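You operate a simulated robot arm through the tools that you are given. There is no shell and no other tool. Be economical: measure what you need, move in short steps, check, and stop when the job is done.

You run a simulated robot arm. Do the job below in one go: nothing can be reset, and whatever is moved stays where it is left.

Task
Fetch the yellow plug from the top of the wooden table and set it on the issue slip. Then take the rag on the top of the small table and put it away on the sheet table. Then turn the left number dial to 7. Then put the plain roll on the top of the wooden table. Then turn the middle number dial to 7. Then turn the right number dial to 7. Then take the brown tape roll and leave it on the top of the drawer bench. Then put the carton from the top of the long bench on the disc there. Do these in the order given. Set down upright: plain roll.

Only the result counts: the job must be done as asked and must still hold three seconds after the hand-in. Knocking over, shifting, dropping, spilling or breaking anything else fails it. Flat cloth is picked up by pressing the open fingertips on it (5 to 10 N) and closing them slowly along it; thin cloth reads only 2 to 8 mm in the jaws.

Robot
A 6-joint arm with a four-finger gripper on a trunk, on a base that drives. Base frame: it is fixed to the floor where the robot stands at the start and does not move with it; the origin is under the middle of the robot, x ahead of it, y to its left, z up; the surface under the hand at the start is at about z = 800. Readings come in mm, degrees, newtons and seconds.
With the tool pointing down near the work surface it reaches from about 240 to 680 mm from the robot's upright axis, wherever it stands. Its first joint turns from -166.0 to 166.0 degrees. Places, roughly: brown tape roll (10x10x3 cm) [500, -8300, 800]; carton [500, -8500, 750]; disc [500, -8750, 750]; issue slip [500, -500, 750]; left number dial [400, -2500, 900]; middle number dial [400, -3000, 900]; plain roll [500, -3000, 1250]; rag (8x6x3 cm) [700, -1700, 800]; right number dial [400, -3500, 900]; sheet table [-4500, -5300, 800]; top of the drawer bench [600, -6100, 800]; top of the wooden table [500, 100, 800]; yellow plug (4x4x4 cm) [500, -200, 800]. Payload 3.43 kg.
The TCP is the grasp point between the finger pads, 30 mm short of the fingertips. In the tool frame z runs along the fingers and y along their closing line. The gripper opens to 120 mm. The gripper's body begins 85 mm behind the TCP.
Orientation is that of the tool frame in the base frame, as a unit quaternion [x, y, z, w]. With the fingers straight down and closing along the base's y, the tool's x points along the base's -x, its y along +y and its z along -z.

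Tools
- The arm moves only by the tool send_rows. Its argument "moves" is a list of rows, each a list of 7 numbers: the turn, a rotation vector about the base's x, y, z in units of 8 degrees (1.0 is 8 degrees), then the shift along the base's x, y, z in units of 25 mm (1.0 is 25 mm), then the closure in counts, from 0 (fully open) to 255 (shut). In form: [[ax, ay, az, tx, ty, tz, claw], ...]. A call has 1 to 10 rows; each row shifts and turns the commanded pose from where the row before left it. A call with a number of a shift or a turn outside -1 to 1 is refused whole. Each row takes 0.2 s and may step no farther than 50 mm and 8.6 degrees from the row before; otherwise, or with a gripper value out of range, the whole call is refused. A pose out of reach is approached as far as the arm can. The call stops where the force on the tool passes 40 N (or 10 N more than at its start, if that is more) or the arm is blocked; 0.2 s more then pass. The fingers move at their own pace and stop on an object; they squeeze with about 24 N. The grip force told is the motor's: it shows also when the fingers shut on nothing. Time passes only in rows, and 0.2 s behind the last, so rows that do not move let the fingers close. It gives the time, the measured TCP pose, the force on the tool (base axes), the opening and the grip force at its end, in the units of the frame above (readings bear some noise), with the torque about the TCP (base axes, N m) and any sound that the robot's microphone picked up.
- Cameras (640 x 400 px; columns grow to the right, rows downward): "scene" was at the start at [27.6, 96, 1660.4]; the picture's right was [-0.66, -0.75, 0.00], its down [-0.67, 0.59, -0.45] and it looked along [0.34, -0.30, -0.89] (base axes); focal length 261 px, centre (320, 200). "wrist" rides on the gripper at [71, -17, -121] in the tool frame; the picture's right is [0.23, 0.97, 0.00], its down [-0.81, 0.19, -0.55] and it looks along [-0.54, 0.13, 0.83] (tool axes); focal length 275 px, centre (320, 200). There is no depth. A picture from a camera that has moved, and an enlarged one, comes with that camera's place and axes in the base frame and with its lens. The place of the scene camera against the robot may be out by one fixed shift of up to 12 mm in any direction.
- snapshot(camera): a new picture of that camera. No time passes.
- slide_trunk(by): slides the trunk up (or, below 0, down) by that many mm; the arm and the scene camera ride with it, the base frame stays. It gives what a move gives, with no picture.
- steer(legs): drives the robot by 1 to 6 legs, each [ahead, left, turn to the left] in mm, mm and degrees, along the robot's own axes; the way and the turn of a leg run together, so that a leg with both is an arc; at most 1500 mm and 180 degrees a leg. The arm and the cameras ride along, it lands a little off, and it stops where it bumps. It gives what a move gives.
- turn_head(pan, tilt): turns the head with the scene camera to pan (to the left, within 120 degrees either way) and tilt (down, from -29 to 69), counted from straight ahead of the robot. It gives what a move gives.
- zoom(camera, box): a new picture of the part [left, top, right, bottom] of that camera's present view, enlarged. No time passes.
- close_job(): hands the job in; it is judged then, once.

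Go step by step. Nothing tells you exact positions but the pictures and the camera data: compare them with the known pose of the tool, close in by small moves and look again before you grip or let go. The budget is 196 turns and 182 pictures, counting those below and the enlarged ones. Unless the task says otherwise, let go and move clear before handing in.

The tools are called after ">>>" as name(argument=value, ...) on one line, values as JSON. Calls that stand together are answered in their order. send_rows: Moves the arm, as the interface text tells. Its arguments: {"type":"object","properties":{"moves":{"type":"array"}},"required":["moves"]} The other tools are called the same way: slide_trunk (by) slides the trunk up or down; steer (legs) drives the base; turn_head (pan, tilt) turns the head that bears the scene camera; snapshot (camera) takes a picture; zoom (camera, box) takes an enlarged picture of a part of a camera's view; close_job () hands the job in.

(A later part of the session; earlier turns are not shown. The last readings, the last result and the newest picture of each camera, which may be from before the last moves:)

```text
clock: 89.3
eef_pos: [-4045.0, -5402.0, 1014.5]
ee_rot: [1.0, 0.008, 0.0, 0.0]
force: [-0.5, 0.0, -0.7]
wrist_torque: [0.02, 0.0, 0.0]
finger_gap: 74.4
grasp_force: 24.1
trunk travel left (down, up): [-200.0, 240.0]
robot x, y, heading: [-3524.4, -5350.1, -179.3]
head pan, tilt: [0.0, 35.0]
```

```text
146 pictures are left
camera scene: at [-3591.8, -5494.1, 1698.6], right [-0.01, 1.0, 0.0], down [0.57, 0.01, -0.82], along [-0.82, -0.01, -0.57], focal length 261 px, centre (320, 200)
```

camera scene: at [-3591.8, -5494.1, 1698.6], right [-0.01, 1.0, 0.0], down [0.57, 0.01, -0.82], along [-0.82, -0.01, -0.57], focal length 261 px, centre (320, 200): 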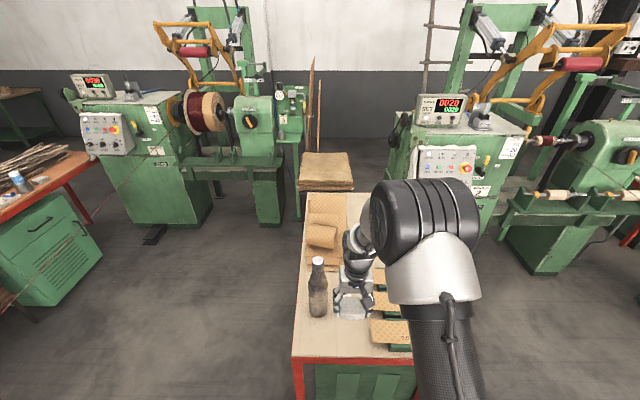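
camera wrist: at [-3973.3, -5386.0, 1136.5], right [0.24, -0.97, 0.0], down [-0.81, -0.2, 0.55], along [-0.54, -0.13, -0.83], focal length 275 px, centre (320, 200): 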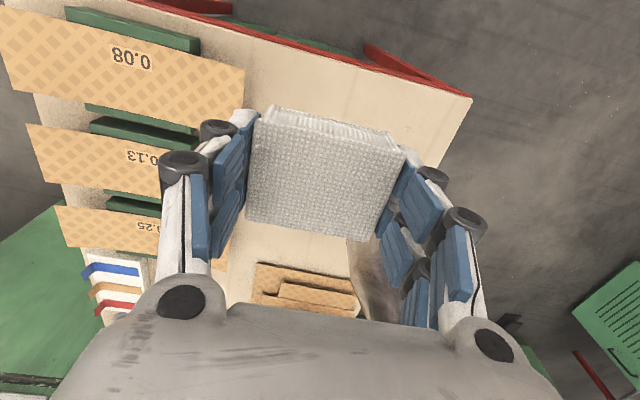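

The patch is clear: front sheet ends at y≈-5327, bottle at [-4152, -5507]. I shift 18 mm deeper and 8 mm toward the bottle, and lower.

>>> send_rows(moves=[[0, 0, 0, -0.7, -0.32, -1, 255], [0, 0, 0, 0, 0, -1, 255], [0, 0, 0, 0, 0, -1, 255], [0, 0, 0, 0, 0, -1, 255], [0, 0, 0, 0, 0, -1, 255], [0, 0, 0, 0, 0, 0, 255]])

>>> snapshot(camera="wrist")

>>> zoom(camera="scene", box=[280, 240, 440, 340])

```text
clock: 90.7
eef_pos: [-4063.4, -5410.7, 890.2]
ee_rot: [1.0, 0.006, 0.001, -0.001]
force: [-0.2, -0.4, 0.1]
wrist_torque: [-0.03, 0.01, 0.01]
finger_gap: 74.0
grasp_force: 24.0
trunk travel left (down, up): [-200.0, 240.0]
robot x, y, heading: [-3526.2, -5351.4, -179.5]
head pan, tilt: [0.0, 35.0]
```

```text
145 pictures are left
camera wrist: at [-3991.6, -5393.6, 1011.1], right [0.24, -0.97, 0.0], down [-0.81, -0.2, 0.55], along [-0.54, -0.13, -0.83], focal length 275 px, centre (320, 200)
```

wrist: 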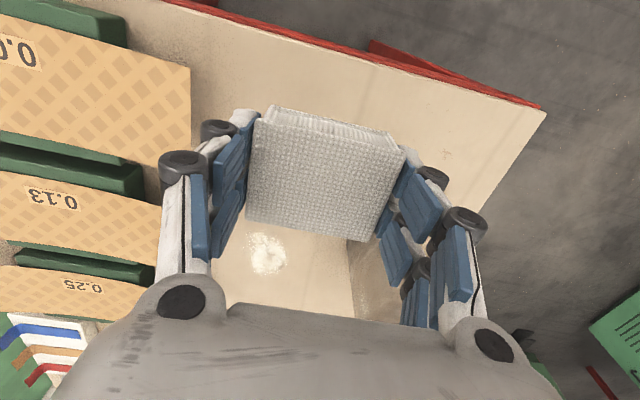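

```text
4.00 times, centred on (360, 290) of scene
camera zoom: at [-3591.8, -5494.2, 1698.6], right [-0.01, 1.0, 0.0], down [0.57, 0.01, -0.82], along [-0.82, -0.01, -0.57], focal length 1044 px, centre (160, -160)
```

zoom: 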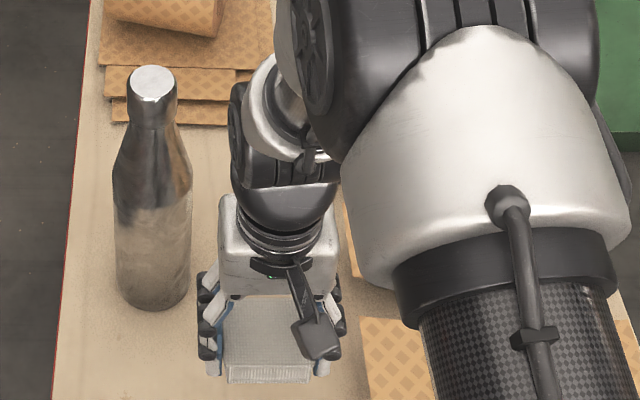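

Clear on both sides. I lower until contact.

>>> send_rows(moves=[[0, 0, 0, 0, 0, -1, 255], [0, 0, 0, 0, 0, -0.8, 255], [0, 0, 0, 0, 0, -0.2, 255], [0, 0, 0, 0, 0, -0.2, 255], [0, 0, 0, 0, 0, 0, 255]])

```text
clock: 91.9
eef_pos: [-4062.6, -5412.0, 833.9]
ee_rot: [1.0, 0.007, 0.0, 0.001]
force: [-0.2, -0.2, -0.3]
wrist_torque: [0.02, 0.01, 0.01]
finger_gap: 73.8
grasp_force: 24.2
trunk travel left (down, up): [-200.0, 240.0]
robot x, y, heading: [-3526.6, -5351.8, -179.0]
head pan, tilt: [0.0, 35.0]
```

>>> send_rows(moves=[[0, 0, 0, 0, 0, -0.12, 255], [0, 0, 0, 0, 0, -0.12, 255], [0, 0, 0, 0, 0, 0, 255]])

>>> snapshot(camera="wrist")

```text
clock: 92.7
eef_pos: [-4062.8, -5411.7, 827.7]
ee_rot: [1.0, 0.007, 0.0, 0.0]
force: [0.1, -0.7, 0.3]
wrist_torque: [-0.01, 0.02, 0.01]
finger_gap: 74.0
grasp_force: 23.9
trunk travel left (down, up): [-200.0, 240.0]
robot x, y, heading: [-3524.8, -5352.2, -179.1]
head pan, tilt: [0.0, 35.0]
```

```text
143 pictures are left
camera wrist: at [-3991.2, -5394.3, 949.8], right [0.24, -0.97, 0.0], down [-0.81, -0.2, 0.55], along [-0.54, -0.13, -0.83], focal length 275 px, centre (320, 200)
```

wrist: 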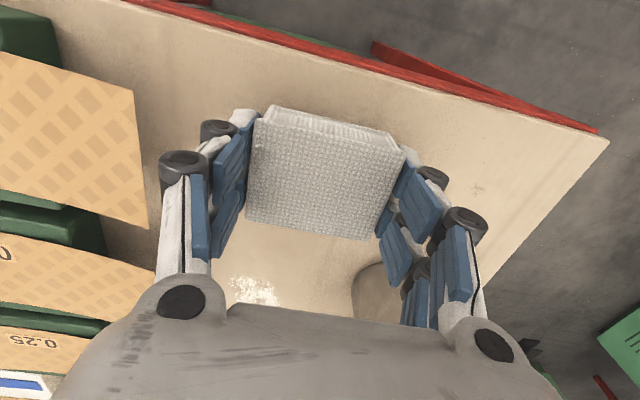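

>>> send_rows(moves=[[0, 0, 0, 0, 0, -0.1, 255], [0, 0, 0, 0, 0, -0.1, 255], [0, 0, 0, 0, 0, -0.1, 255], [0, 0, 0, 0, 0, 0, 255]])

```text
clock: 93.7
eef_pos: [-4061.3, -5412.1, 819.8]
ee_rot: [1.0, 0.007, -0.001, 0.0]
force: [0.2, 0.3, -1.0]
wrist_torque: [0.01, 0.0, 0.0]
finger_gap: 74.4
grasp_force: 23.9
trunk travel left (down, up): [-200.0, 240.0]
robot x, y, heading: [-3523.5, -5352.1, -179.3]
head pan, tilt: [0.0, 35.0]
```

>>> send_rows(moves=[[0, 0, 0, 0, 0, -0.12, 255], [0, 0, 0, 0, 0, -0.12, 255], [0, 0, 0, 0, 0, -0.12, 255], [0, 0, 0, 0, 0, 0, 255]])

>>> snapshot(camera="wrist")

```text
clock: 94.7
eef_pos: [-4062.6, -5411.7, 811.9]
ee_rot: [1.0, 0.007, 0.0, -0.001]
force: [0.1, 0.5, -0.4]
wrist_torque: [0.02, -0.02, 0.0]
finger_gap: 74.3
grasp_force: 24.2
trunk travel left (down, up): [-200.0, 240.0]
robot x, y, heading: [-3527.1, -5350.4, -179.2]
head pan, tilt: [0.0, 35.0]
```

```text
142 pictures are left
camera wrist: at [-3990.9, -5394.2, 933.4], right [0.24, -0.97, 0.0], down [-0.81, -0.2, 0.55], along [-0.54, -0.13, -0.83], focal length 275 px, centre (320, 200)
```

wrist: 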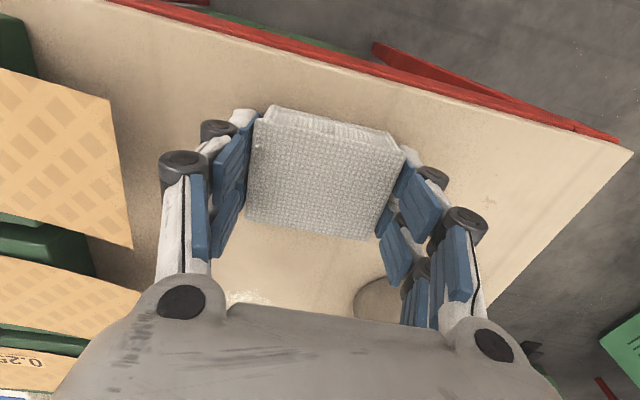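

>>> send_rows(moves=[[0, 0, 0, 0, 0, -0.12, 255], [0, 0, 0, 0, 0, -0.12, 255], [0, 0, 0, 0, 0, -0.12, 255], [0, 0, 0, 0, 0, -0.12, 255], [0, 0, 0, 0, 0, 0, 255]])

```text
clock: 95.6
eef_pos: [-4062.4, -5410.5, 806.7]
ee_rot: [1.0, 0.007, 0.0, 0.0]
force: [8.5, 1.7, 21.3]
wrist_torque: [-0.01, -0.22, 0.03]
finger_gap: 74.5
grasp_force: 24.1
trunk travel left (down, up): [-200.0, 240.0]
robot x, y, heading: [-3525.6, -5353.2, -179.0]
head pan, tilt: [0.0, 35.0]
stopped in row 4: the force on the tool passed its limit at 43 N (the readings are from after the stop); the commanded pose is now the measured one
```

Contact made with the table. I open modestly and lift away.

>>> send_rows(moves=[[0, 0, 0, 0, 0, 0, 80], [0, 0, 0, 0, 0, 0, 60], [0, 0, 0, 0, 0, 0, 50], [0, 0, 0, 0, 0, 1, 50], [0, 0, 0, 0, 0, 1, 50], [0, 0, 0, 0, 0, 1, 50], [0, 0, 0, 0, 0, 1, 50], [0, 0, 0, 0.5, 0, 1, 50], [0, 0, 0, 0.5, 0, 1, 50], [0, 0, 0, 0, 0, 1, 0]])

>>> snapshot(camera="wrist")

```text
clock: 97.8
eef_pos: [-4038.0, -5413.3, 979.2]
ee_rot: [1.0, 0.007, -0.001, 0.0]
force: [0.6, -0.4, 0.2]
wrist_torque: [0.01, -0.01, -0.01]
finger_gap: 118.5
grasp_force: 0.0
trunk travel left (down, up): [-200.0, 240.0]
robot x, y, heading: [-3527.9, -5349.6, -179.3]
head pan, tilt: [0.0, 35.0]
```

```text
141 pictures are left
camera wrist: at [-3966.9, -5394.7, 1100.8], right [0.24, -0.97, 0.0], down [-0.81, -0.2, 0.55], along [-0.54, -0.13, -0.83], focal length 275 px, centre (320, 200)
```

wrist: 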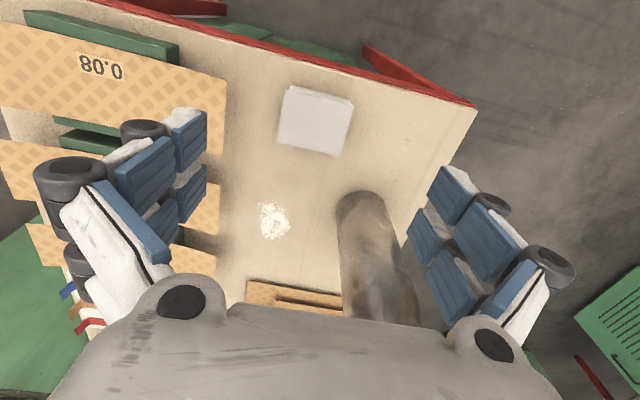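

The rag lies on the sheet table. I raise and tuck the arm, then reverse out and go to the shelf with the dials.

>>> send_rows(moves=[[0, 0, 0, 0, 0, 1, 0], [0, 0, 0, 0, 0, 1, 0], [0, 0, 0, 0, 0, 1, 0], [0, 0, 0, 1, 0.5, 1, 0], [0, 0, 0, 1, 0.5, 0, 0], [0, 0, 0, 1, 0.5, 0, 0], [0, 0, 0, 1, 0.5, 0, 0]])

>>> steer(legs=[[-1450, 0, 0], [-1200, -100, 0], [0, 0, 179], [0, 1400, 0], [0, 1350, 0]])

>>> turn_head(pan=0, tilt=20)

>>> snapshot(camera="scene")

```text
clock: 99.4
eef_pos: [-3938.7, -5361.4, 1079.8]
ee_rot: [1.0, 0.007, -0.002, 0.0]
force: [1.1, 0.1, 0.9]
wrist_torque: [-0.02, 0.04, -0.02]
finger_gap: 120.0
grasp_force: 0.1
trunk travel left (down, up): [-200.0, 240.0]
robot x, y, heading: [-3525.7, -5350.6, -179.2]
head pan, tilt: [0.0, 35.0]
```

```text
clock: 132.6
eef_pos: [-418.0, -2460.3, 1079.4]
ee_rot: [0.007, 1.0, 0.0, 0.002]
force: [0.2, 0.2, 0.4]
wrist_torque: [0.0, 0.01, -0.02]
finger_gap: 119.9
grasp_force: 0.1
trunk travel left (down, up): [-200.0, 240.0]
robot x, y, heading: [-830.3, -2459.4, -0.9]
head pan, tilt: [0.0, 35.0]
```

```text
clock: 133.4
eef_pos: [-418.9, -2461.8, 1079.4]
ee_rot: [0.007, 1.0, 0.0, 0.001]
force: [-0.3, -0.1, 0.7]
wrist_torque: [0.01, 0.02, 0.03]
finger_gap: 120.2
grasp_force: 0.2
trunk travel left (down, up): [-200.0, 240.0]
robot x, y, heading: [-834.1, -2458.0, -0.7]
head pan, tilt: [0.0, 20.0]
```

```text
140 pictures are left
camera scene: at [-755.4, -2323.5, 1722.3], right [-0.01, -1.0, 0.0], down [-0.34, 0.01, -0.94], along [0.94, -0.01, -0.34], focal length 261 px, centre (320, 200)
```

scene: 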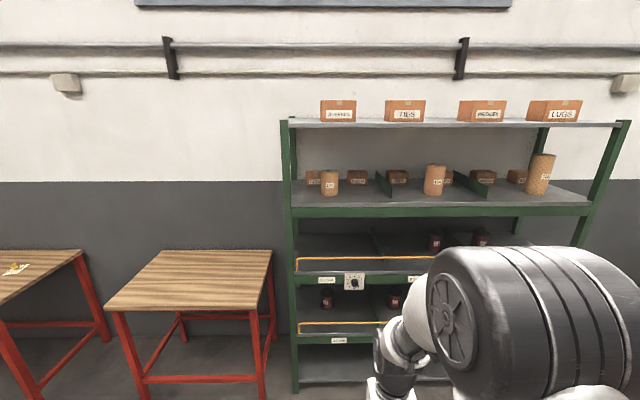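

The left dial is visible on the shelf front; I zoom on it and on the rolls.

>>> zoom(camera="scene", box=[314, 257, 394, 307])

>>> zoom(camera="scene", box=[280, 90, 640, 315])

```text
8.00 times, centred on (354, 282) of scene
camera zoom: at [-755.4, -2323.5, 1722.3], right [-0.01, -1.0, 0.0], down [-0.34, 0.01, -0.94], along [0.94, -0.01, -0.34], focal length 2089 px, centre (48, -456)
```

zoom: 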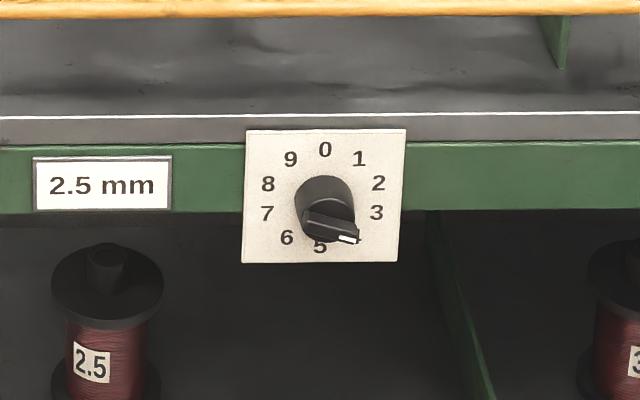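

```text
1.78 times, centred on (460, 202) of scene
camera zoom: at [-755.4, -2323.5, 1722.3], right [-0.01, -1.0, 0.0], down [-0.34, 0.01, -0.94], along [0.94, -0.01, -0.34], focal length 464 px, centre (71, 196)
```

zoom: 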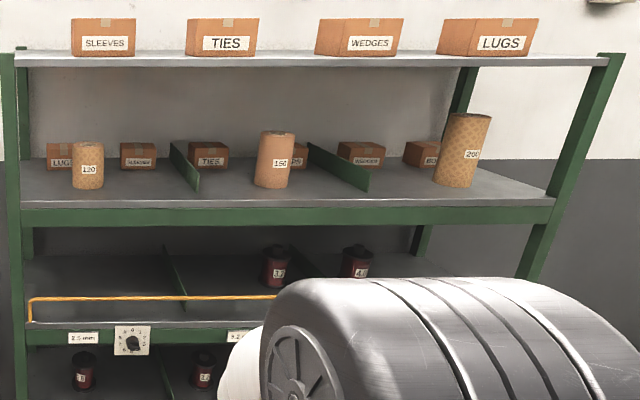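

The plain (unpatterned) roll is the middle one, marked 150. The left dial reads about 3–4 now; I drive up to it and tip the tool forward.

>>> steer(legs=[[580, -60, 0.8]])

>>> send_rows(moves=[[0, -1, 0, 0, 0, 0, 0], [0, -1, 0, 0, 0, 0, 0], [0, -1, 0, 0, 0, 0, 0], [0, -1, 0, 0, 0, 0, 0], [0, -1, 0, 0, 0, 0, 0], [0, -1, 0, 0, 0, 0, 0], [0, -1, 0, 0, 0, 0, 0], [0, -1, 0, 0, 0, 0, 0], [0, -1, 0, 0, 0, 0, 0], [0, -1, 0, 0, 0, 0, 0]])

>>> send_rows(moves=[[0, -1, 0, 0, 0, -0.5, 0], [0, -0.25, 0, 0, 0, -1, 0], [0, 0, 0, 0, 0, -1, 0], [0, 0, 0, 0, 0, -1, 0], [0, 0, 0, 0, 0, -1, 0], [0, 0, 0, 0, 0, -1, 0]])

>>> snapshot(camera="wrist")

>>> snapshot(camera="scene")

```text
clock: 136.7
eef_pos: [155.0, -2521.8, 1080.2]
ee_rot: [0.003, 1.0, 0.0, 0.001]
force: [0.2, -0.7, 0.1]
wrist_torque: [-0.01, 0.04, 0.01]
finger_gap: 119.9
grasp_force: 0.1
trunk travel left (down, up): [-200.0, 240.0]
robot x, y, heading: [-256.0, -2525.8, -0.4]
head pan, tilt: [0.0, 20.0]
```

```text
clock: 138.9
eef_pos: [238.6, -2522.1, 1067.8]
ee_rot: [0.002, 0.765, 0.001, 0.644]
force: [1.0, 0.1, 0.2]
wrist_torque: [0.01, 0.01, 0.01]
finger_gap: 120.0
grasp_force: 0.0
out of reach, approached as far as the arm can: row 4, 5, 6, 7, 8
trunk travel left (down, up): [-200.0, 240.0]
robot x, y, heading: [-254.9, -2527.1, -0.3]
head pan, tilt: [0.0, 20.0]
```

```text
clock: 140.3
eef_pos: [269.4, -2520.6, 935.3]
ee_rot: [0.002, 0.707, 0.002, 0.708]
force: [0.2, -0.8, 0.5]
wrist_torque: [-0.03, 0.01, 0.0]
finger_gap: 120.0
grasp_force: 0.0
out of reach, approached as far as the arm can: row 1, 2, 3
trunk travel left (down, up): [-200.0, 240.0]
robot x, y, heading: [-253.7, -2525.4, -0.6]
head pan, tilt: [0.0, 20.0]
```

```text
137 pictures are left
camera wrist: at [149.5, -2537.6, 865.5], right [0.0, 0.97, -0.23], down [-0.55, 0.19, 0.81], along [0.83, 0.12, 0.54], focal length 275 px, centre (320, 200)
```

wrist: 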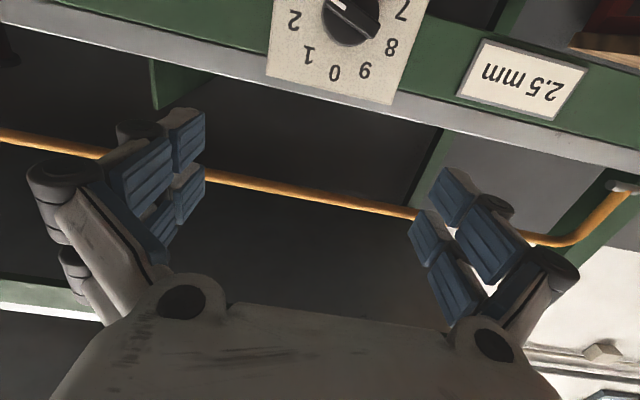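

```text
136 pictures are left
camera scene: at [-181.6, -2388.4, 1722.3], right [-0.01, -1.0, 0.0], down [-0.34, 0.0, -0.94], along [0.94, -0.01, -0.34], focal length 261 px, centre (320, 200)
```

scene: 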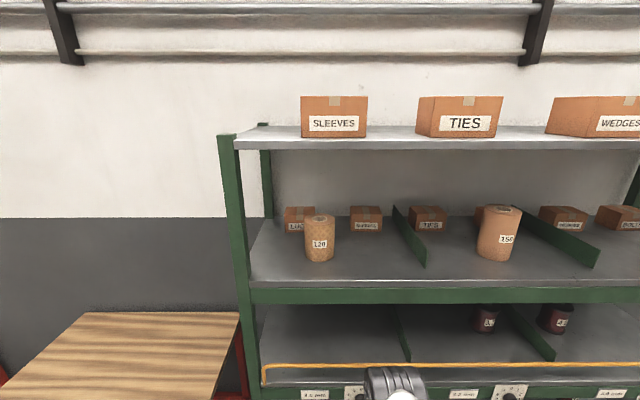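

The dial knob is near [~375, -2516, 862]. I lower the hand to its height for a straight look.

>>> send_rows(moves=[[0, 0, 0, -0.5, 0, -1, 0], [0, 0, 0, -0.5, 0, -1, 0], [0, 0, 0, 0, 0, -1, 0], [0, 0, 0, 0, 0, 0, 0]])

>>> snapshot(camera="wrist")

>>> turn_head(pan=-10, tilt=58)

>>> snapshot(camera="scene")

```text
clock: 141.3
eef_pos: [258.4, -2519.1, 858.9]
ee_rot: [0.002, 0.706, 0.002, 0.708]
force: [0.1, -0.4, 0.1]
wrist_torque: [0.01, 0.03, -0.01]
finger_gap: 120.0
grasp_force: 0.1
out of reach, approached as far as the arm can: row 1, 2
trunk travel left (down, up): [-200.0, 240.0]
robot x, y, heading: [-254.8, -2526.1, -0.2]
head pan, tilt: [0.0, 20.0]
```

```text
135 pictures are left
camera wrist: at [138.6, -2536.4, 788.0], right [0.0, 0.97, -0.23], down [-0.55, 0.19, 0.81], along [0.83, 0.12, 0.54], focal length 275 px, centre (320, 200)
```

wrist: 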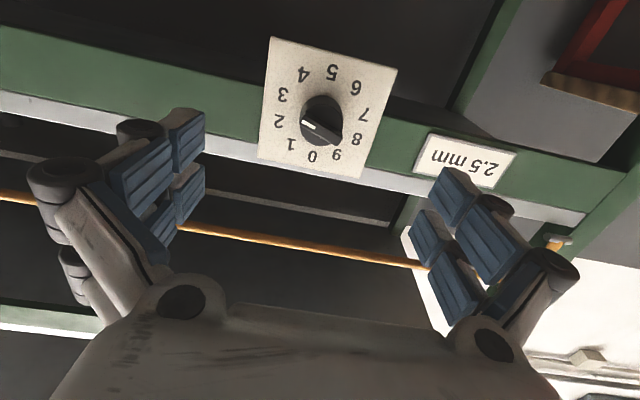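

```text
clock: 142.3
eef_pos: [259.1, -2519.1, 859.2]
ee_rot: [0.001, 0.707, 0.002, 0.708]
force: [-0.5, 0.4, 0.3]
wrist_torque: [-0.03, -0.02, -0.01]
finger_gap: 120.3
grasp_force: 0.0
trunk travel left (down, up): [-200.0, 240.0]
robot x, y, heading: [-255.3, -2526.4, -0.3]
head pan, tilt: [-10.0, 58.0]
```

```text
134 pictures are left
camera scene: at [-207.1, -2400.2, 1666.6], right [-0.18, -0.98, 0.0], down [-0.83, 0.15, -0.53], along [0.52, -0.09, -0.85], focal length 261 px, centre (320, 200)
```

scene: 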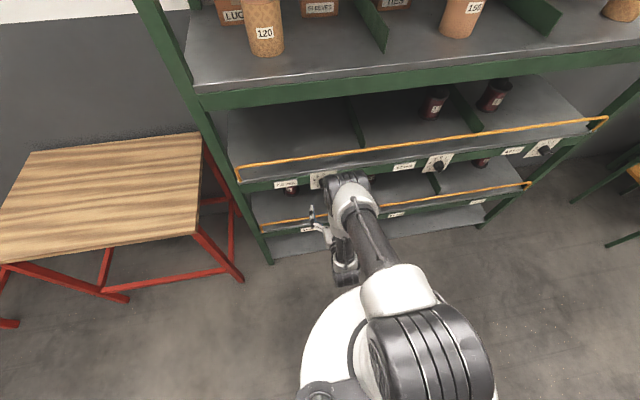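

Dial geometry is clear; I zoom on it to read the pointer precisely.

>>> zoom(camera="wrist", box=[240, 20, 416, 130])

>>> zoom(camera="wrist", box=[240, 80, 416, 190])

```text
3.64 times, centred on (328, 75) of wrist
camera zoom: at [138.5, -2536.4, 788.2], right [0.0, 0.97, -0.23], down [-0.55, 0.19, 0.81], along [0.83, 0.12, 0.54], focal length 1001 px, centre (291, 654)
```

zoom: 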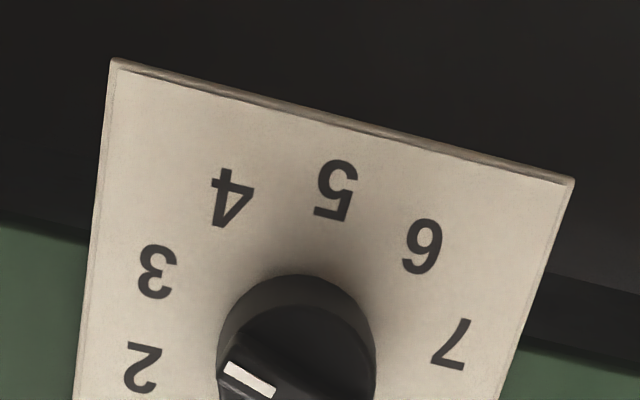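

```text
3.64 times, centred on (328, 135) of wrist
camera zoom: at [138.5, -2536.4, 788.2], right [0.0, 0.97, -0.23], down [-0.55, 0.19, 0.81], along [0.83, 0.12, 0.54], focal length 1001 px, centre (291, 436)
```

zoom: 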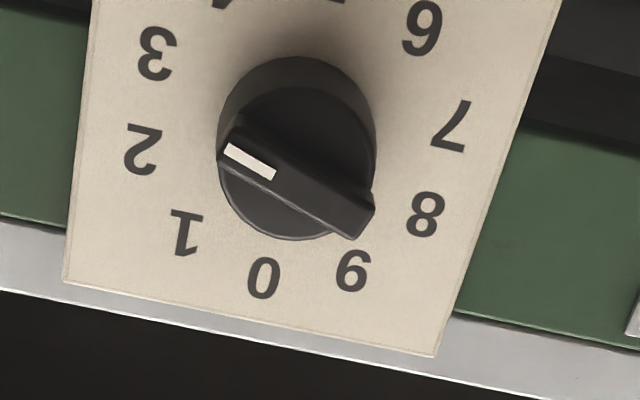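

The dial is at 3 (108°) with the bar centre near [363, -2520, 864]; I need +144° clockwise. I roll the gripper -72° so the fingers straddle the bar and half-close.

>>> send_rows(moves=[[-1, 0, 0, 0, 0, 0, 130], [-1, 0, 0, 0, 0, 0, 130], [-1, 0, 0, 0, 0, 0, 130], [-1, 0, 0, 0, 0, 0, 130], [-1, 0, 0, 0, 0, 0, 130], [-1, 0, 0, 0, 0, 0, 130], [-1, 0, 0, 0, 0, 0, 130], [-1, 0, 0, 0, 0, 0, 130], [-1, 0, 0, 0, 0, 0.16, 130], [0, 0, 0, 0, 0, 0, 130]])

>>> snapshot(camera="wrist")

```text
clock: 144.5
eef_pos: [259.7, -2520.1, 863.0]
ee_rot: [-0.415, 0.572, -0.414, 0.573]
force: [-0.9, 0.4, -0.4]
wrist_torque: [0.01, -0.04, -0.01]
finger_gap: 58.7
grasp_force: 0.1
trunk travel left (down, up): [-200.0, 240.0]
robot x, y, heading: [-257.4, -2525.0, -0.3]
head pan, tilt: [-10.0, 58.0]
```

```text
131 pictures are left
camera wrist: at [138.9, -2594.2, 857.2], right [0.0, 0.09, -1.0], down [-0.55, 0.83, 0.07], along [0.83, 0.55, 0.05], focal length 275 px, centre (320, 200)
```

wrist: 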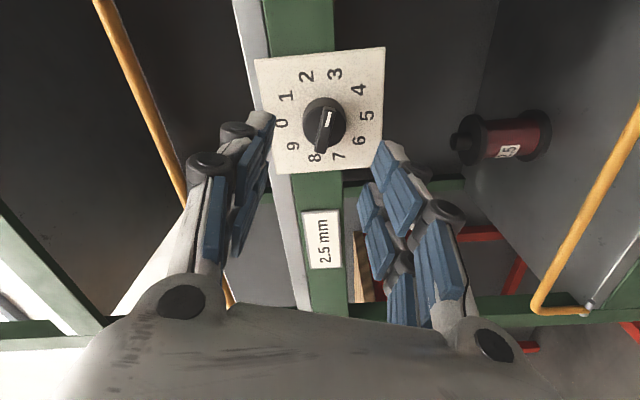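

Alignment looks right. I advance so the tips pass beside the bar and check.

>>> send_rows(moves=[[0, 0, 0, 1, 0.04, 0, 130], [0, 0, 0, 1, 0, 0, 130], [0, 0, 0, 0.6, 0, 0, 130], [0, 0, 0, 0, 0, 0, 130]])

>>> snapshot(camera="wrist")

>>> zoom(camera="wrist", box=[240, 80, 416, 190])

```text
clock: 145.5
eef_pos: [324.7, -2520.7, 861.7]
ee_rot: [-0.414, 0.573, -0.413, 0.574]
force: [-0.1, 0.5, 0.3]
wrist_torque: [0.0, -0.01, -0.02]
finger_gap: 58.9
grasp_force: 0.0
trunk travel left (down, up): [-200.0, 240.0]
robot x, y, heading: [-254.3, -2524.4, -0.5]
head pan, tilt: [-10.0, 58.0]
```

```text
130 pictures are left
camera wrist: at [204.6, -2593.1, 856.6], right [0.0, 0.09, -1.0], down [-0.55, 0.83, 0.07], along [0.83, 0.55, 0.05], focal length 275 px, centre (320, 200)
```

wrist: 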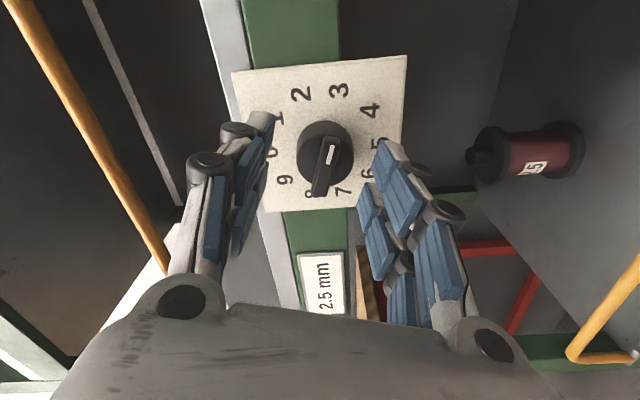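

```text
3.64 times, centred on (328, 135) of wrist
camera zoom: at [204.6, -2593.1, 856.6], right [0.0, 0.09, -1.0], down [-0.55, 0.83, 0.07], along [0.83, 0.55, 0.05], focal length 1001 px, centre (291, 436)
```

zoom: 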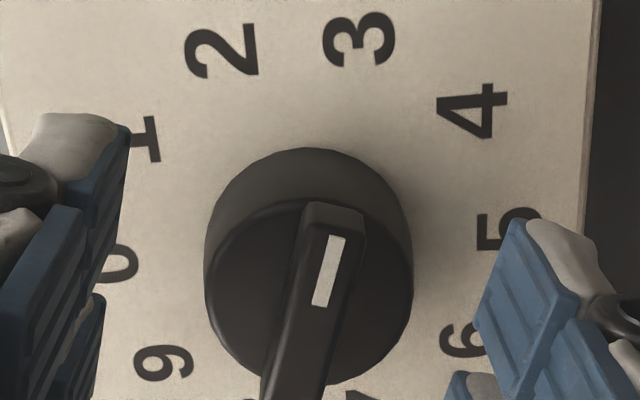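

Bar centre at about [367, -2517, 861]; the fingers match its tilt. I advance a bit more and close on the bar.

>>> send_rows(moves=[[0, 0, 0, 0.5, 0.12, -0.04, 130], [0, 0, 0, 0.3, 0, 0, 130], [0, 0, 0, 0, 0, 0, 130]])

>>> zoom(camera="wrist", box=[224, 80, 432, 210])

```text
clock: 146.3
eef_pos: [345.5, -2515.9, 861.3]
ee_rot: [-0.415, 0.573, -0.414, 0.574]
force: [-0.2, 0.4, -0.4]
wrist_torque: [0.01, 0.02, -0.01]
finger_gap: 58.7
grasp_force: 0.0
trunk travel left (down, up): [-200.0, 240.0]
robot x, y, heading: [-253.5, -2523.9, -0.5]
head pan, tilt: [-10.0, 58.0]
```

```text
3.08 times, centred on (328, 145) of wrist
camera zoom: at [224.6, -2590.3, 855.7], right [0.0, 0.09, -1.0], down [-0.55, 0.83, 0.07], along [0.83, 0.55, 0.05], focal length 847 px, centre (295, 369)
```

zoom: 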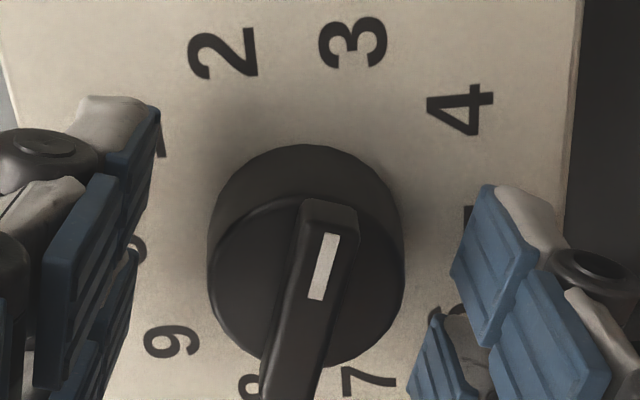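

The bar stands only about 9 mm proud of the knob, so I back off 7 mm and close on the bar.

>>> send_rows(moves=[[0, 0, 0, -0.28, 0, 0, 130], [0, 0, 0, 0, 0, 0, 200], [0, 0, 0, 0, 0, 0, 255], [0, 0, 0, 0, 0, 0, 255], [0, 0, 0, 0, 0, 0, 255], [0, 0, 0, 0, 0, 0, 255]])

>>> zoom(camera="wrist", box=[224, 80, 432, 210])

```text
clock: 147.7
eef_pos: [337.2, -2516.5, 859.5]
ee_rot: [-0.416, 0.574, -0.412, 0.573]
force: [-1.4, 2.0, -10.3]
wrist_torque: [0.04, 0.33, -0.02]
finger_gap: 34.5
grasp_force: 44.9
trunk travel left (down, up): [-200.0, 240.0]
robot x, y, heading: [-255.3, -2523.6, -0.2]
head pan, tilt: [-10.0, 58.0]
```

```text
3.08 times, centred on (328, 145) of wrist
camera zoom: at [217.1, -2590.0, 854.9], right [0.0, 0.09, -1.0], down [-0.55, 0.83, 0.07], along [0.83, 0.55, 0.05], focal length 847 px, centre (295, 369)
```

zoom: 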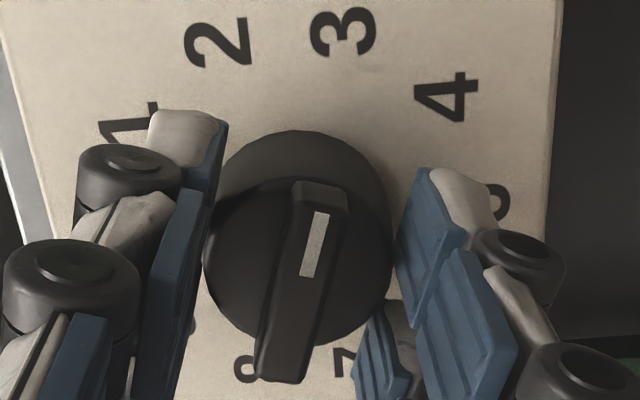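

The pads caught the knob's cylinder. I open, back off a further 7 mm, drop 2 mm and close again on the bar only.

>>> send_rows(moves=[[0, 0, 0, 0, 0, 0, 130], [0, 0, 0, -0.28, 0, -0.06, 130], [0, 0, 0, 0, 0, 0, 200], [0, 0, 0, 0, 0, 0, 255], [0, 0, 0, 0, 0, 0, 255], [0, 0, 0, 0, 0, 0, 255], [0, 0, 0, 0, 0, 0, 255]])

>>> zoom(camera="wrist", box=[224, 80, 432, 210])

```text
clock: 149.3
eef_pos: [329.5, -2517.5, 859.9]
ee_rot: [-0.414, 0.573, -0.414, 0.574]
force: [1.6, 0.9, -1.3]
wrist_torque: [-0.05, 0.09, -0.13]
finger_gap: 34.0
grasp_force: 45.4
trunk travel left (down, up): [-200.0, 240.0]
robot x, y, heading: [-253.6, -2524.1, -0.2]
head pan, tilt: [-10.0, 58.0]
```

```text
3.08 times, centred on (328, 145) of wrist
camera zoom: at [210.5, -2590.0, 854.4], right [0.0, 0.09, -1.0], down [-0.55, 0.83, 0.07], along [0.83, 0.55, 0.05], focal length 847 px, centre (295, 369)
```

zoom: 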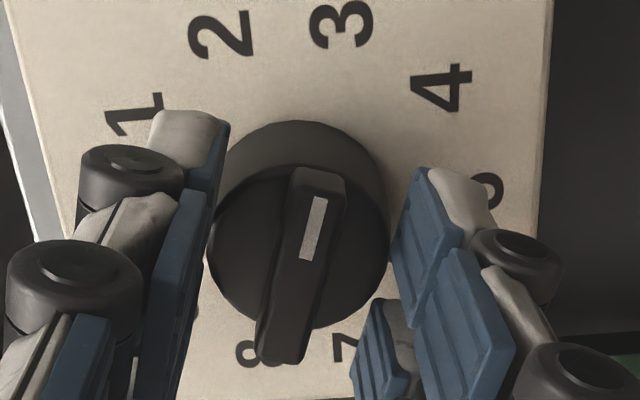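

It still clamps the cylinder, but well centred; I try rotating 16° to see whether the knob follows.

>>> send_rows(moves=[[1, 0, 0, 0, 0, 0, 255], [1, 0, 0, 0, 0, 0, 255], [0, 0, 0, 0, 0, 0, 255]])

>>> snapshot(camera="wrist")

```text
clock: 150.1
eef_pos: [332.0, -2517.3, 859.4]
ee_rot: [-0.329, 0.625, -0.33, 0.626]
force: [0.9, -1.7, 0.8]
wrist_torque: [-0.02, 0.1, 0.01]
finger_gap: 34.2
grasp_force: 44.6
trunk travel left (down, up): [-200.0, 240.0]
robot x, y, heading: [-257.4, -2528.9, -0.2]
head pan, tilt: [-10.0, 58.0]
```

```text
125 pictures are left
camera wrist: at [210.5, -2585.5, 834.6], right [0.0, 0.36, -0.93], down [-0.55, 0.78, 0.3], along [0.83, 0.52, 0.2], focal length 275 px, centre (320, 200)
```

wrist: 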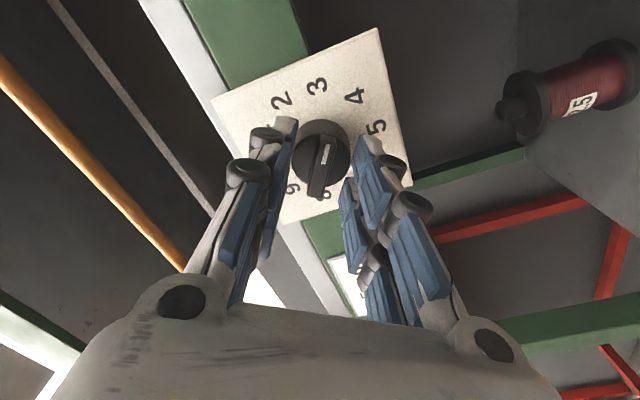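

The knob follows the hand. I continue turning.

>>> send_rows(moves=[[1, 0, 0, 0, 0, 0, 255], [1, 0, 0, 0, 0, 0, 255], [1, 0, 0, 0, 0, 0, 255], [1, 0, 0, 0, 0, 0, 255], [1, 0, 0, 0, 0, 0, 255], [1, 0, 0, 0, 0, 0, 255], [1, 0, 0, 0, 0, 0, 255], [1, 0, 0, 0, 0, 0, 255], [1, 0, 0, 0, 0, 0, 255], [1, 0, 0, 0, 0, 0, 255]])

>>> send_rows(moves=[[1, 0, 0, 0, 0, 0, 255], [1, 0, 0, 0, 0, 0, 255], [1, 0, 0, 0, 0, 0, 255], [1, 0, 0, 0, 0, 0, 255], [1, 0, 0, 0, 0, 0, 255], [1, 0, 0, 0, 0, 0, 255], [0, 0, 0, 0, 0, 0, 255]])

>>> snapshot(camera="wrist")

>>> zoom(camera="wrist", box=[224, 80, 432, 210])

```text
clock: 152.3
eef_pos: [330.3, -2517.9, 859.9]
ee_rot: [0.15, 0.69, 0.149, 0.692]
force: [7.6, -17.5, 6.3]
wrist_torque: [0.0, -0.33, -0.49]
finger_gap: 33.5
grasp_force: 45.1
trunk travel left (down, up): [-200.0, 240.0]
robot x, y, heading: [-257.3, -2527.5, -0.3]
head pan, tilt: [-10.0, 58.0]
```

```text
clock: 153.9
eef_pos: [331.6, -2519.4, 858.4]
ee_rot: [0.42, 0.569, 0.416, 0.571]
force: [5.7, -21.3, 1.0]
wrist_torque: [-0.01, 0.08, -0.35]
finger_gap: 33.2
grasp_force: 44.8
trunk travel left (down, up): [-200.0, 240.0]
robot x, y, heading: [-258.9, -2527.3, -0.2]
head pan, tilt: [-10.0, 58.0]
```

```text
124 pictures are left
camera wrist: at [210.2, -2455.3, 822.8], right [0.0, 0.51, 0.86], down [-0.56, -0.71, 0.43], along [0.83, -0.48, 0.28], focal length 275 px, centre (320, 200)
```

wrist: 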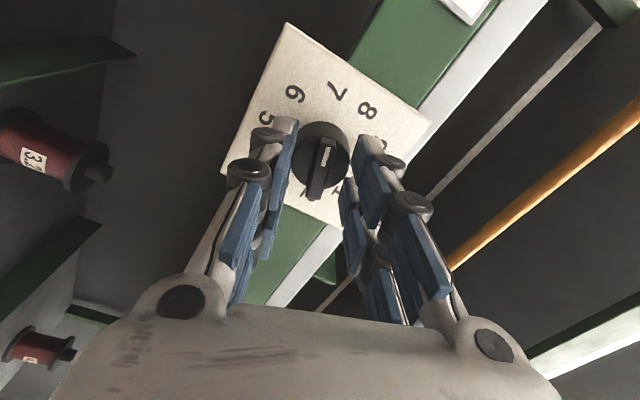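

```text
3.08 times, centred on (328, 145) of wrist
camera zoom: at [210.2, -2455.3, 822.8], right [0.0, 0.51, 0.86], down [-0.56, -0.71, 0.43], along [0.83, -0.48, 0.28], focal length 847 px, centre (295, 369)
```

zoom: 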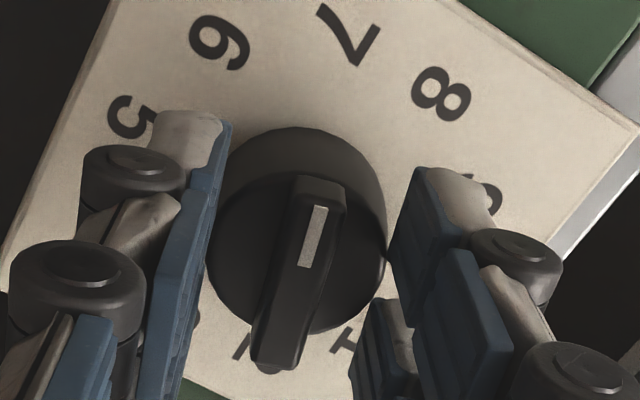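

The pointer now sits at 7 the same way it sat at 3. I open and back off, then check.

>>> send_rows(moves=[[0, 0, 0, 0, 0, 0, 180], [0, 0, 0, 0, 0, 0, 130], [0, 0, 0, 0, 0, 0, 130], [0, 0, 0, -1, 0, 0, 130], [0, 0, 0, -1, 0, 0, 130], [0, 0, 0, -1, 0, 0, 130]])

>>> zoom(camera="wrist", box=[224, 50, 432, 180])

```text
clock: 155.3
eef_pos: [254.9, -2516.5, 858.6]
ee_rot: [0.418, 0.57, 0.418, 0.571]
force: [-0.3, -0.4, -0.5]
wrist_torque: [0.0, -0.02, 0.01]
finger_gap: 58.7
grasp_force: 0.1
trunk travel left (down, up): [-200.0, 240.0]
robot x, y, heading: [-256.2, -2526.5, -0.2]
head pan, tilt: [-10.0, 58.0]
```

```text
3.08 times, centred on (328, 115) of wrist
camera zoom: at [134.5, -2453.6, 822.6], right [0.0, 0.52, 0.86], down [-0.55, -0.71, 0.43], along [0.83, -0.48, 0.29], focal length 847 px, centre (295, 462)
```

zoom: 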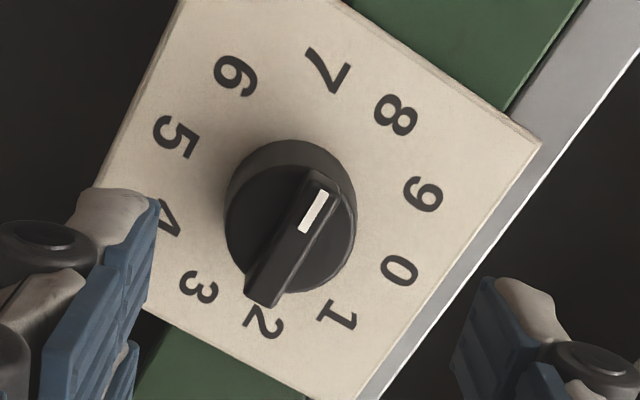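

After release the pointer sits near 266° (about 7.4): it dragged on opening. I regrip, turn back 14°, and release with less side load.

>>> send_rows(moves=[[0, 0, 0, 1, -0.1, 0.05, 130], [0, 0, 0, 1, 0, 0, 130], [0, 0, 0, 1, 0, 0, 130], [0, 0, 0, 0, 0, 0, 200], [0, 0, 0, 0, 0, 0, 255], [0, 0, 0, 0, 0, 0, 255], [0, 0, 0, 0, 0, 0, 255]])

>>> zoom(camera="wrist", box=[224, 80, 432, 210])

```text
clock: 156.9
eef_pos: [329.1, -2519.1, 859.9]
ee_rot: [0.418, 0.572, 0.415, 0.571]
force: [-0.2, -2.1, -9.9]
wrist_torque: [0.0, 0.65, -0.06]
finger_gap: 33.4
grasp_force: 44.3
trunk travel left (down, up): [-200.0, 240.0]
robot x, y, heading: [-255.0, -2525.3, -0.4]
head pan, tilt: [-10.0, 58.0]
```

```text
3.08 times, centred on (328, 145) of wrist
camera zoom: at [209.2, -2456.2, 823.3], right [0.0, 0.52, 0.86], down [-0.55, -0.71, 0.43], along [0.83, -0.48, 0.28], focal length 847 px, centre (295, 369)
```

zoom: 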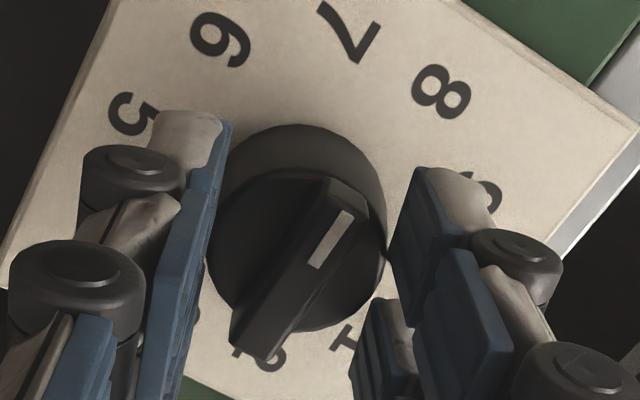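

>>> send_rows(moves=[[-0.9, 0, 0, 0, 0, -0.05, 255], [-0.85, 0, 0, 0, 0, 0, 255], [0, 0, 0, 0, 0, 0, 255]])

```text
clock: 157.7
eef_pos: [327.3, -2518.7, 860.0]
ee_rot: [0.345, 0.618, 0.342, 0.618]
force: [-21.7, -1.0, -8.0]
wrist_torque: [0.01, -0.13, -0.5]
finger_gap: 10.0
grasp_force: 43.8
trunk travel left (down, up): [-200.0, 240.0]
robot x, y, heading: [-256.0, -2526.2, -0.3]
head pan, tilt: [-10.0, 58.0]
```

>>> zoom(camera="wrist", box=[224, 80, 432, 210])

```text
3.08 times, centred on (328, 145) of wrist
camera zoom: at [207.1, -2467.4, 808.9], right [0.0, 0.71, 0.71], down [-0.55, -0.59, 0.59], along [0.83, -0.39, 0.39], focal length 847 px, centre (295, 369)
```

zoom: 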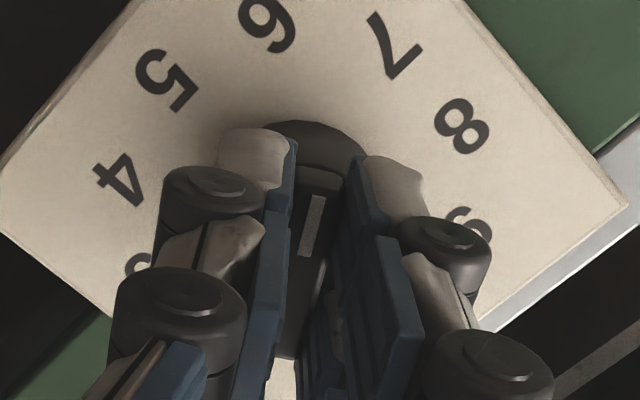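

The fingers now hold the bar itself (gap 10 mm), which fixes the pointer at 180°+roll = 238°. I turn +13.7° to reach 252° (7), easing the axial press.

>>> send_rows(moves=[[0.85, 0, 0, -0.04, 0, -0.03, 255], [0.87, 0, 0, 0, 0, 0, 255], [0, 0, 0, 0, 0, 0, 255]])

```text
clock: 158.5
eef_pos: [327.6, -2519.0, 859.1]
ee_rot: [0.418, 0.571, 0.416, 0.572]
force: [-22.3, -3.3, -7.1]
wrist_torque: [-0.03, 0.54, 0.85]
finger_gap: 10.0
grasp_force: 44.0
trunk travel left (down, up): [-200.0, 240.0]
robot x, y, heading: [-258.3, -2530.0, -0.2]
head pan, tilt: [-10.0, 58.0]
```

>>> send_rows(moves=[[0, 0, 0, -0.06, 0, -0.05, 255], [0, 0, 0, 0, 0, 0, 255], [0, 0, 0, 0, 0, 0, 200], [0, 0, 0, 0, 0, 0, 130], [0, 0, 0, 0, 0, 0, 130], [0, 0, 0, -1, 0, 0, 130], [0, 0, 0, -1, 0, 0, 130]])

>>> zoom(camera="wrist", box=[224, 50, 432, 180])

```text
clock: 160.1
eef_pos: [278.8, -2518.3, 858.9]
ee_rot: [0.415, 0.571, 0.416, 0.573]
force: [0.6, 0.1, -0.3]
wrist_torque: [0.03, -0.01, -0.03]
finger_gap: 59.1
grasp_force: 0.1
trunk travel left (down, up): [-200.0, 240.0]
robot x, y, heading: [-254.6, -2528.8, -0.3]
head pan, tilt: [-10.0, 58.0]
```

```text
3.08 times, centred on (328, 115) of wrist
camera zoom: at [157.9, -2455.9, 821.0], right [0.0, 0.52, 0.85], down [-0.55, -0.71, 0.43], along [0.83, -0.47, 0.29], focal length 847 px, centre (295, 462)
```

zoom: 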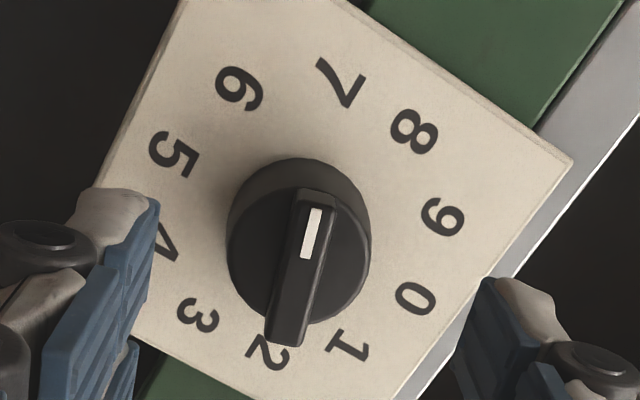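

The left dial now points at 7. Next is the plain roll (about [490, -2890, ~1300 base]): I back off, level the hand's roll, raise the trunk and shift right.

>>> steer(legs=[[-300, 0, 0], [0, -340, 0.4]])

>>> slide_trunk(by=240)

>>> send_rows(moves=[[-1, 0, 0, 0, 0, 1, 0], [-1, 0, 0, 0, 0, 1, 0], [-1, 0, 0, 0, 0, 1, 0], [-1, 0, 0, 0, 0, 1, 0], [-1, 0, 0, 0, 0, 1, 0], [-1, 0, 0, 0, 0, 1, 0], [-1, 0, 0, 0, 0, 1, 0], [-1, 0, 0, 0, 0, 1, 0], [-1, 0, 0, 0, 0, 1, 0], [0, 0, 0, 0, 0, 1, 0]])

>>> turn_head(pan=0, tilt=30)

>>> snapshot(camera="scene")

>>> snapshot(camera="wrist")

```text
clock: 164.0
eef_pos: [-21.0, -2849.4, 858.2]
ee_rot: [0.414, 0.573, 0.419, 0.57]
force: [1.0, -0.4, -0.7]
wrist_torque: [0.02, 0.01, 0.06]
finger_gap: 58.7
grasp_force: 0.1
trunk travel left (down, up): [-200.0, 240.0]
robot x, y, heading: [-557.2, -2862.7, 0.4]
head pan, tilt: [-10.0, 58.0]
```

```text
clock: 166.5
eef_pos: [-22.2, -2849.1, 1097.1]
ee_rot: [0.413, 0.573, 0.419, 0.57]
force: [0.9, -0.4, 0.2]
wrist_torque: [-0.01, 0.0, 0.0]
finger_gap: 58.9
grasp_force: 0.1
trunk travel left (down, up): [-440.0, 0.0]
robot x, y, heading: [-555.5, -2861.2, 0.3]
head pan, tilt: [-10.0, 58.0]
```

```text
clock: 168.7
eef_pos: [-22.1, -2849.5, 1348.8]
ee_rot: [-0.001, 0.71, 0.001, 0.705]
force: [-0.5, -0.7, -0.3]
wrist_torque: [0.0, -0.02, -0.02]
finger_gap: 120.0
grasp_force: 0.1
trunk travel left (down, up): [-440.0, 0.0]
robot x, y, heading: [-557.9, -2862.1, 0.4]
head pan, tilt: [-10.0, 58.0]
```

```text
clock: 169.6
eef_pos: [-21.4, -2849.6, 1348.5]
ee_rot: [0.0, 0.709, 0.001, 0.705]
force: [-0.2, 0.7, -0.6]
wrist_torque: [0.03, -0.02, -0.01]
finger_gap: 119.8
grasp_force: 0.2
trunk travel left (down, up): [-440.0, 0.0]
robot x, y, heading: [-557.5, -2862.4, 0.2]
head pan, tilt: [0.0, 30.0]
```

```text
118 pictures are left
camera scene: at [-485.7, -2723.5, 1946.2], right [0.0, -1.0, 0.0], down [-0.5, 0.0, -0.87], along [0.87, 0.0, -0.5], focal length 261 px, centre (320, 200)
```

scene: 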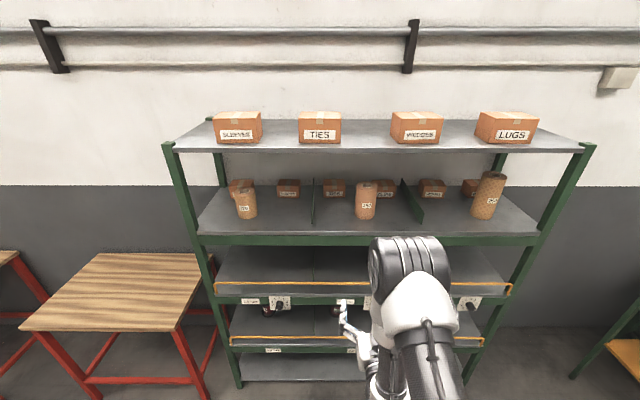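

```text
117 pictures are left
camera wrist: at [-142.1, -2866.8, 1278.3], right [0.0, 0.97, -0.23], down [-0.55, 0.19, 0.82], along [0.84, 0.13, 0.53], focal length 275 px, centre (320, 200)
```

wrist: 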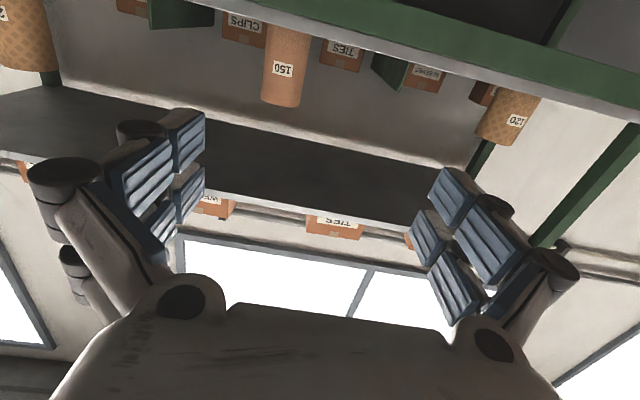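

The roll stands near [490, -2912], top around z 1450. I drive closer and line up for another look.

>>> steer(legs=[[230, -60, 0]])

>>> send_rows(moves=[[0, 0, 0, 0, 0, 1, 0], [0, 0, 0, 0, 0, 1, 0], [0, 0, 0, 0, 0, 0, 0]])

>>> snapshot(camera="wrist")

>>> snapshot(camera="scene")

```text
clock: 171.4
eef_pos: [208.5, -2908.8, 1347.4]
ee_rot: [0.0, 0.71, 0.001, 0.704]
force: [-0.2, 0.5, -0.7]
wrist_torque: [-0.02, 0.02, 0.01]
finger_gap: 120.2
grasp_force: 0.0
trunk travel left (down, up): [-440.0, 0.0]
robot x, y, heading: [-326.7, -2920.6, 0.5]
head pan, tilt: [0.0, 30.0]
```

```text
clock: 172.2
eef_pos: [208.6, -2908.8, 1398.7]
ee_rot: [-0.001, 0.71, 0.002, 0.704]
force: [-1.0, 0.1, 0.1]
wrist_torque: [0.03, -0.02, -0.02]
finger_gap: 119.9
grasp_force: 0.1
trunk travel left (down, up): [-440.0, 0.0]
robot x, y, heading: [-323.7, -2916.9, 0.2]
head pan, tilt: [0.0, 30.0]
```

```text
116 pictures are left
camera wrist: at [87.9, -2926.4, 1328.9], right [0.0, 0.97, -0.23], down [-0.55, 0.19, 0.82], along [0.84, 0.13, 0.53], focal length 275 px, centre (320, 200)
```

wrist: 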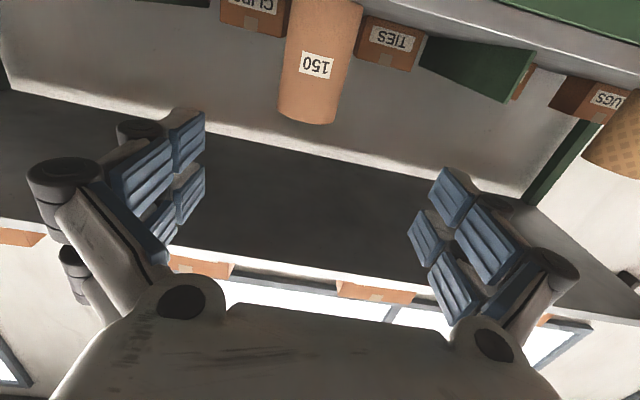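

```text
115 pictures are left
camera scene: at [-255.6, -2782.3, 1946.2], right [0.0, -1.0, 0.0], down [-0.5, 0.0, -0.87], along [0.87, 0.0, -0.5], focal length 261 px, centre (320, 200)
```

scene: 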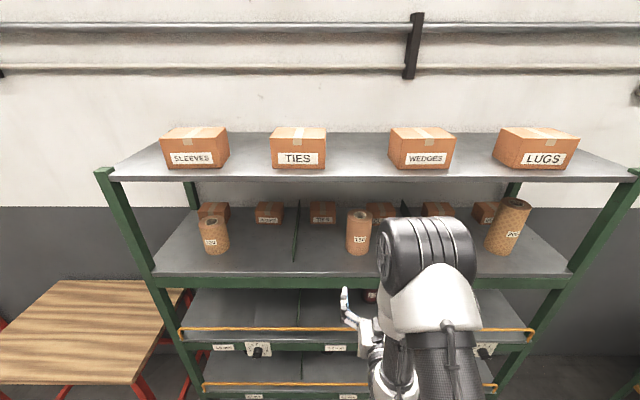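

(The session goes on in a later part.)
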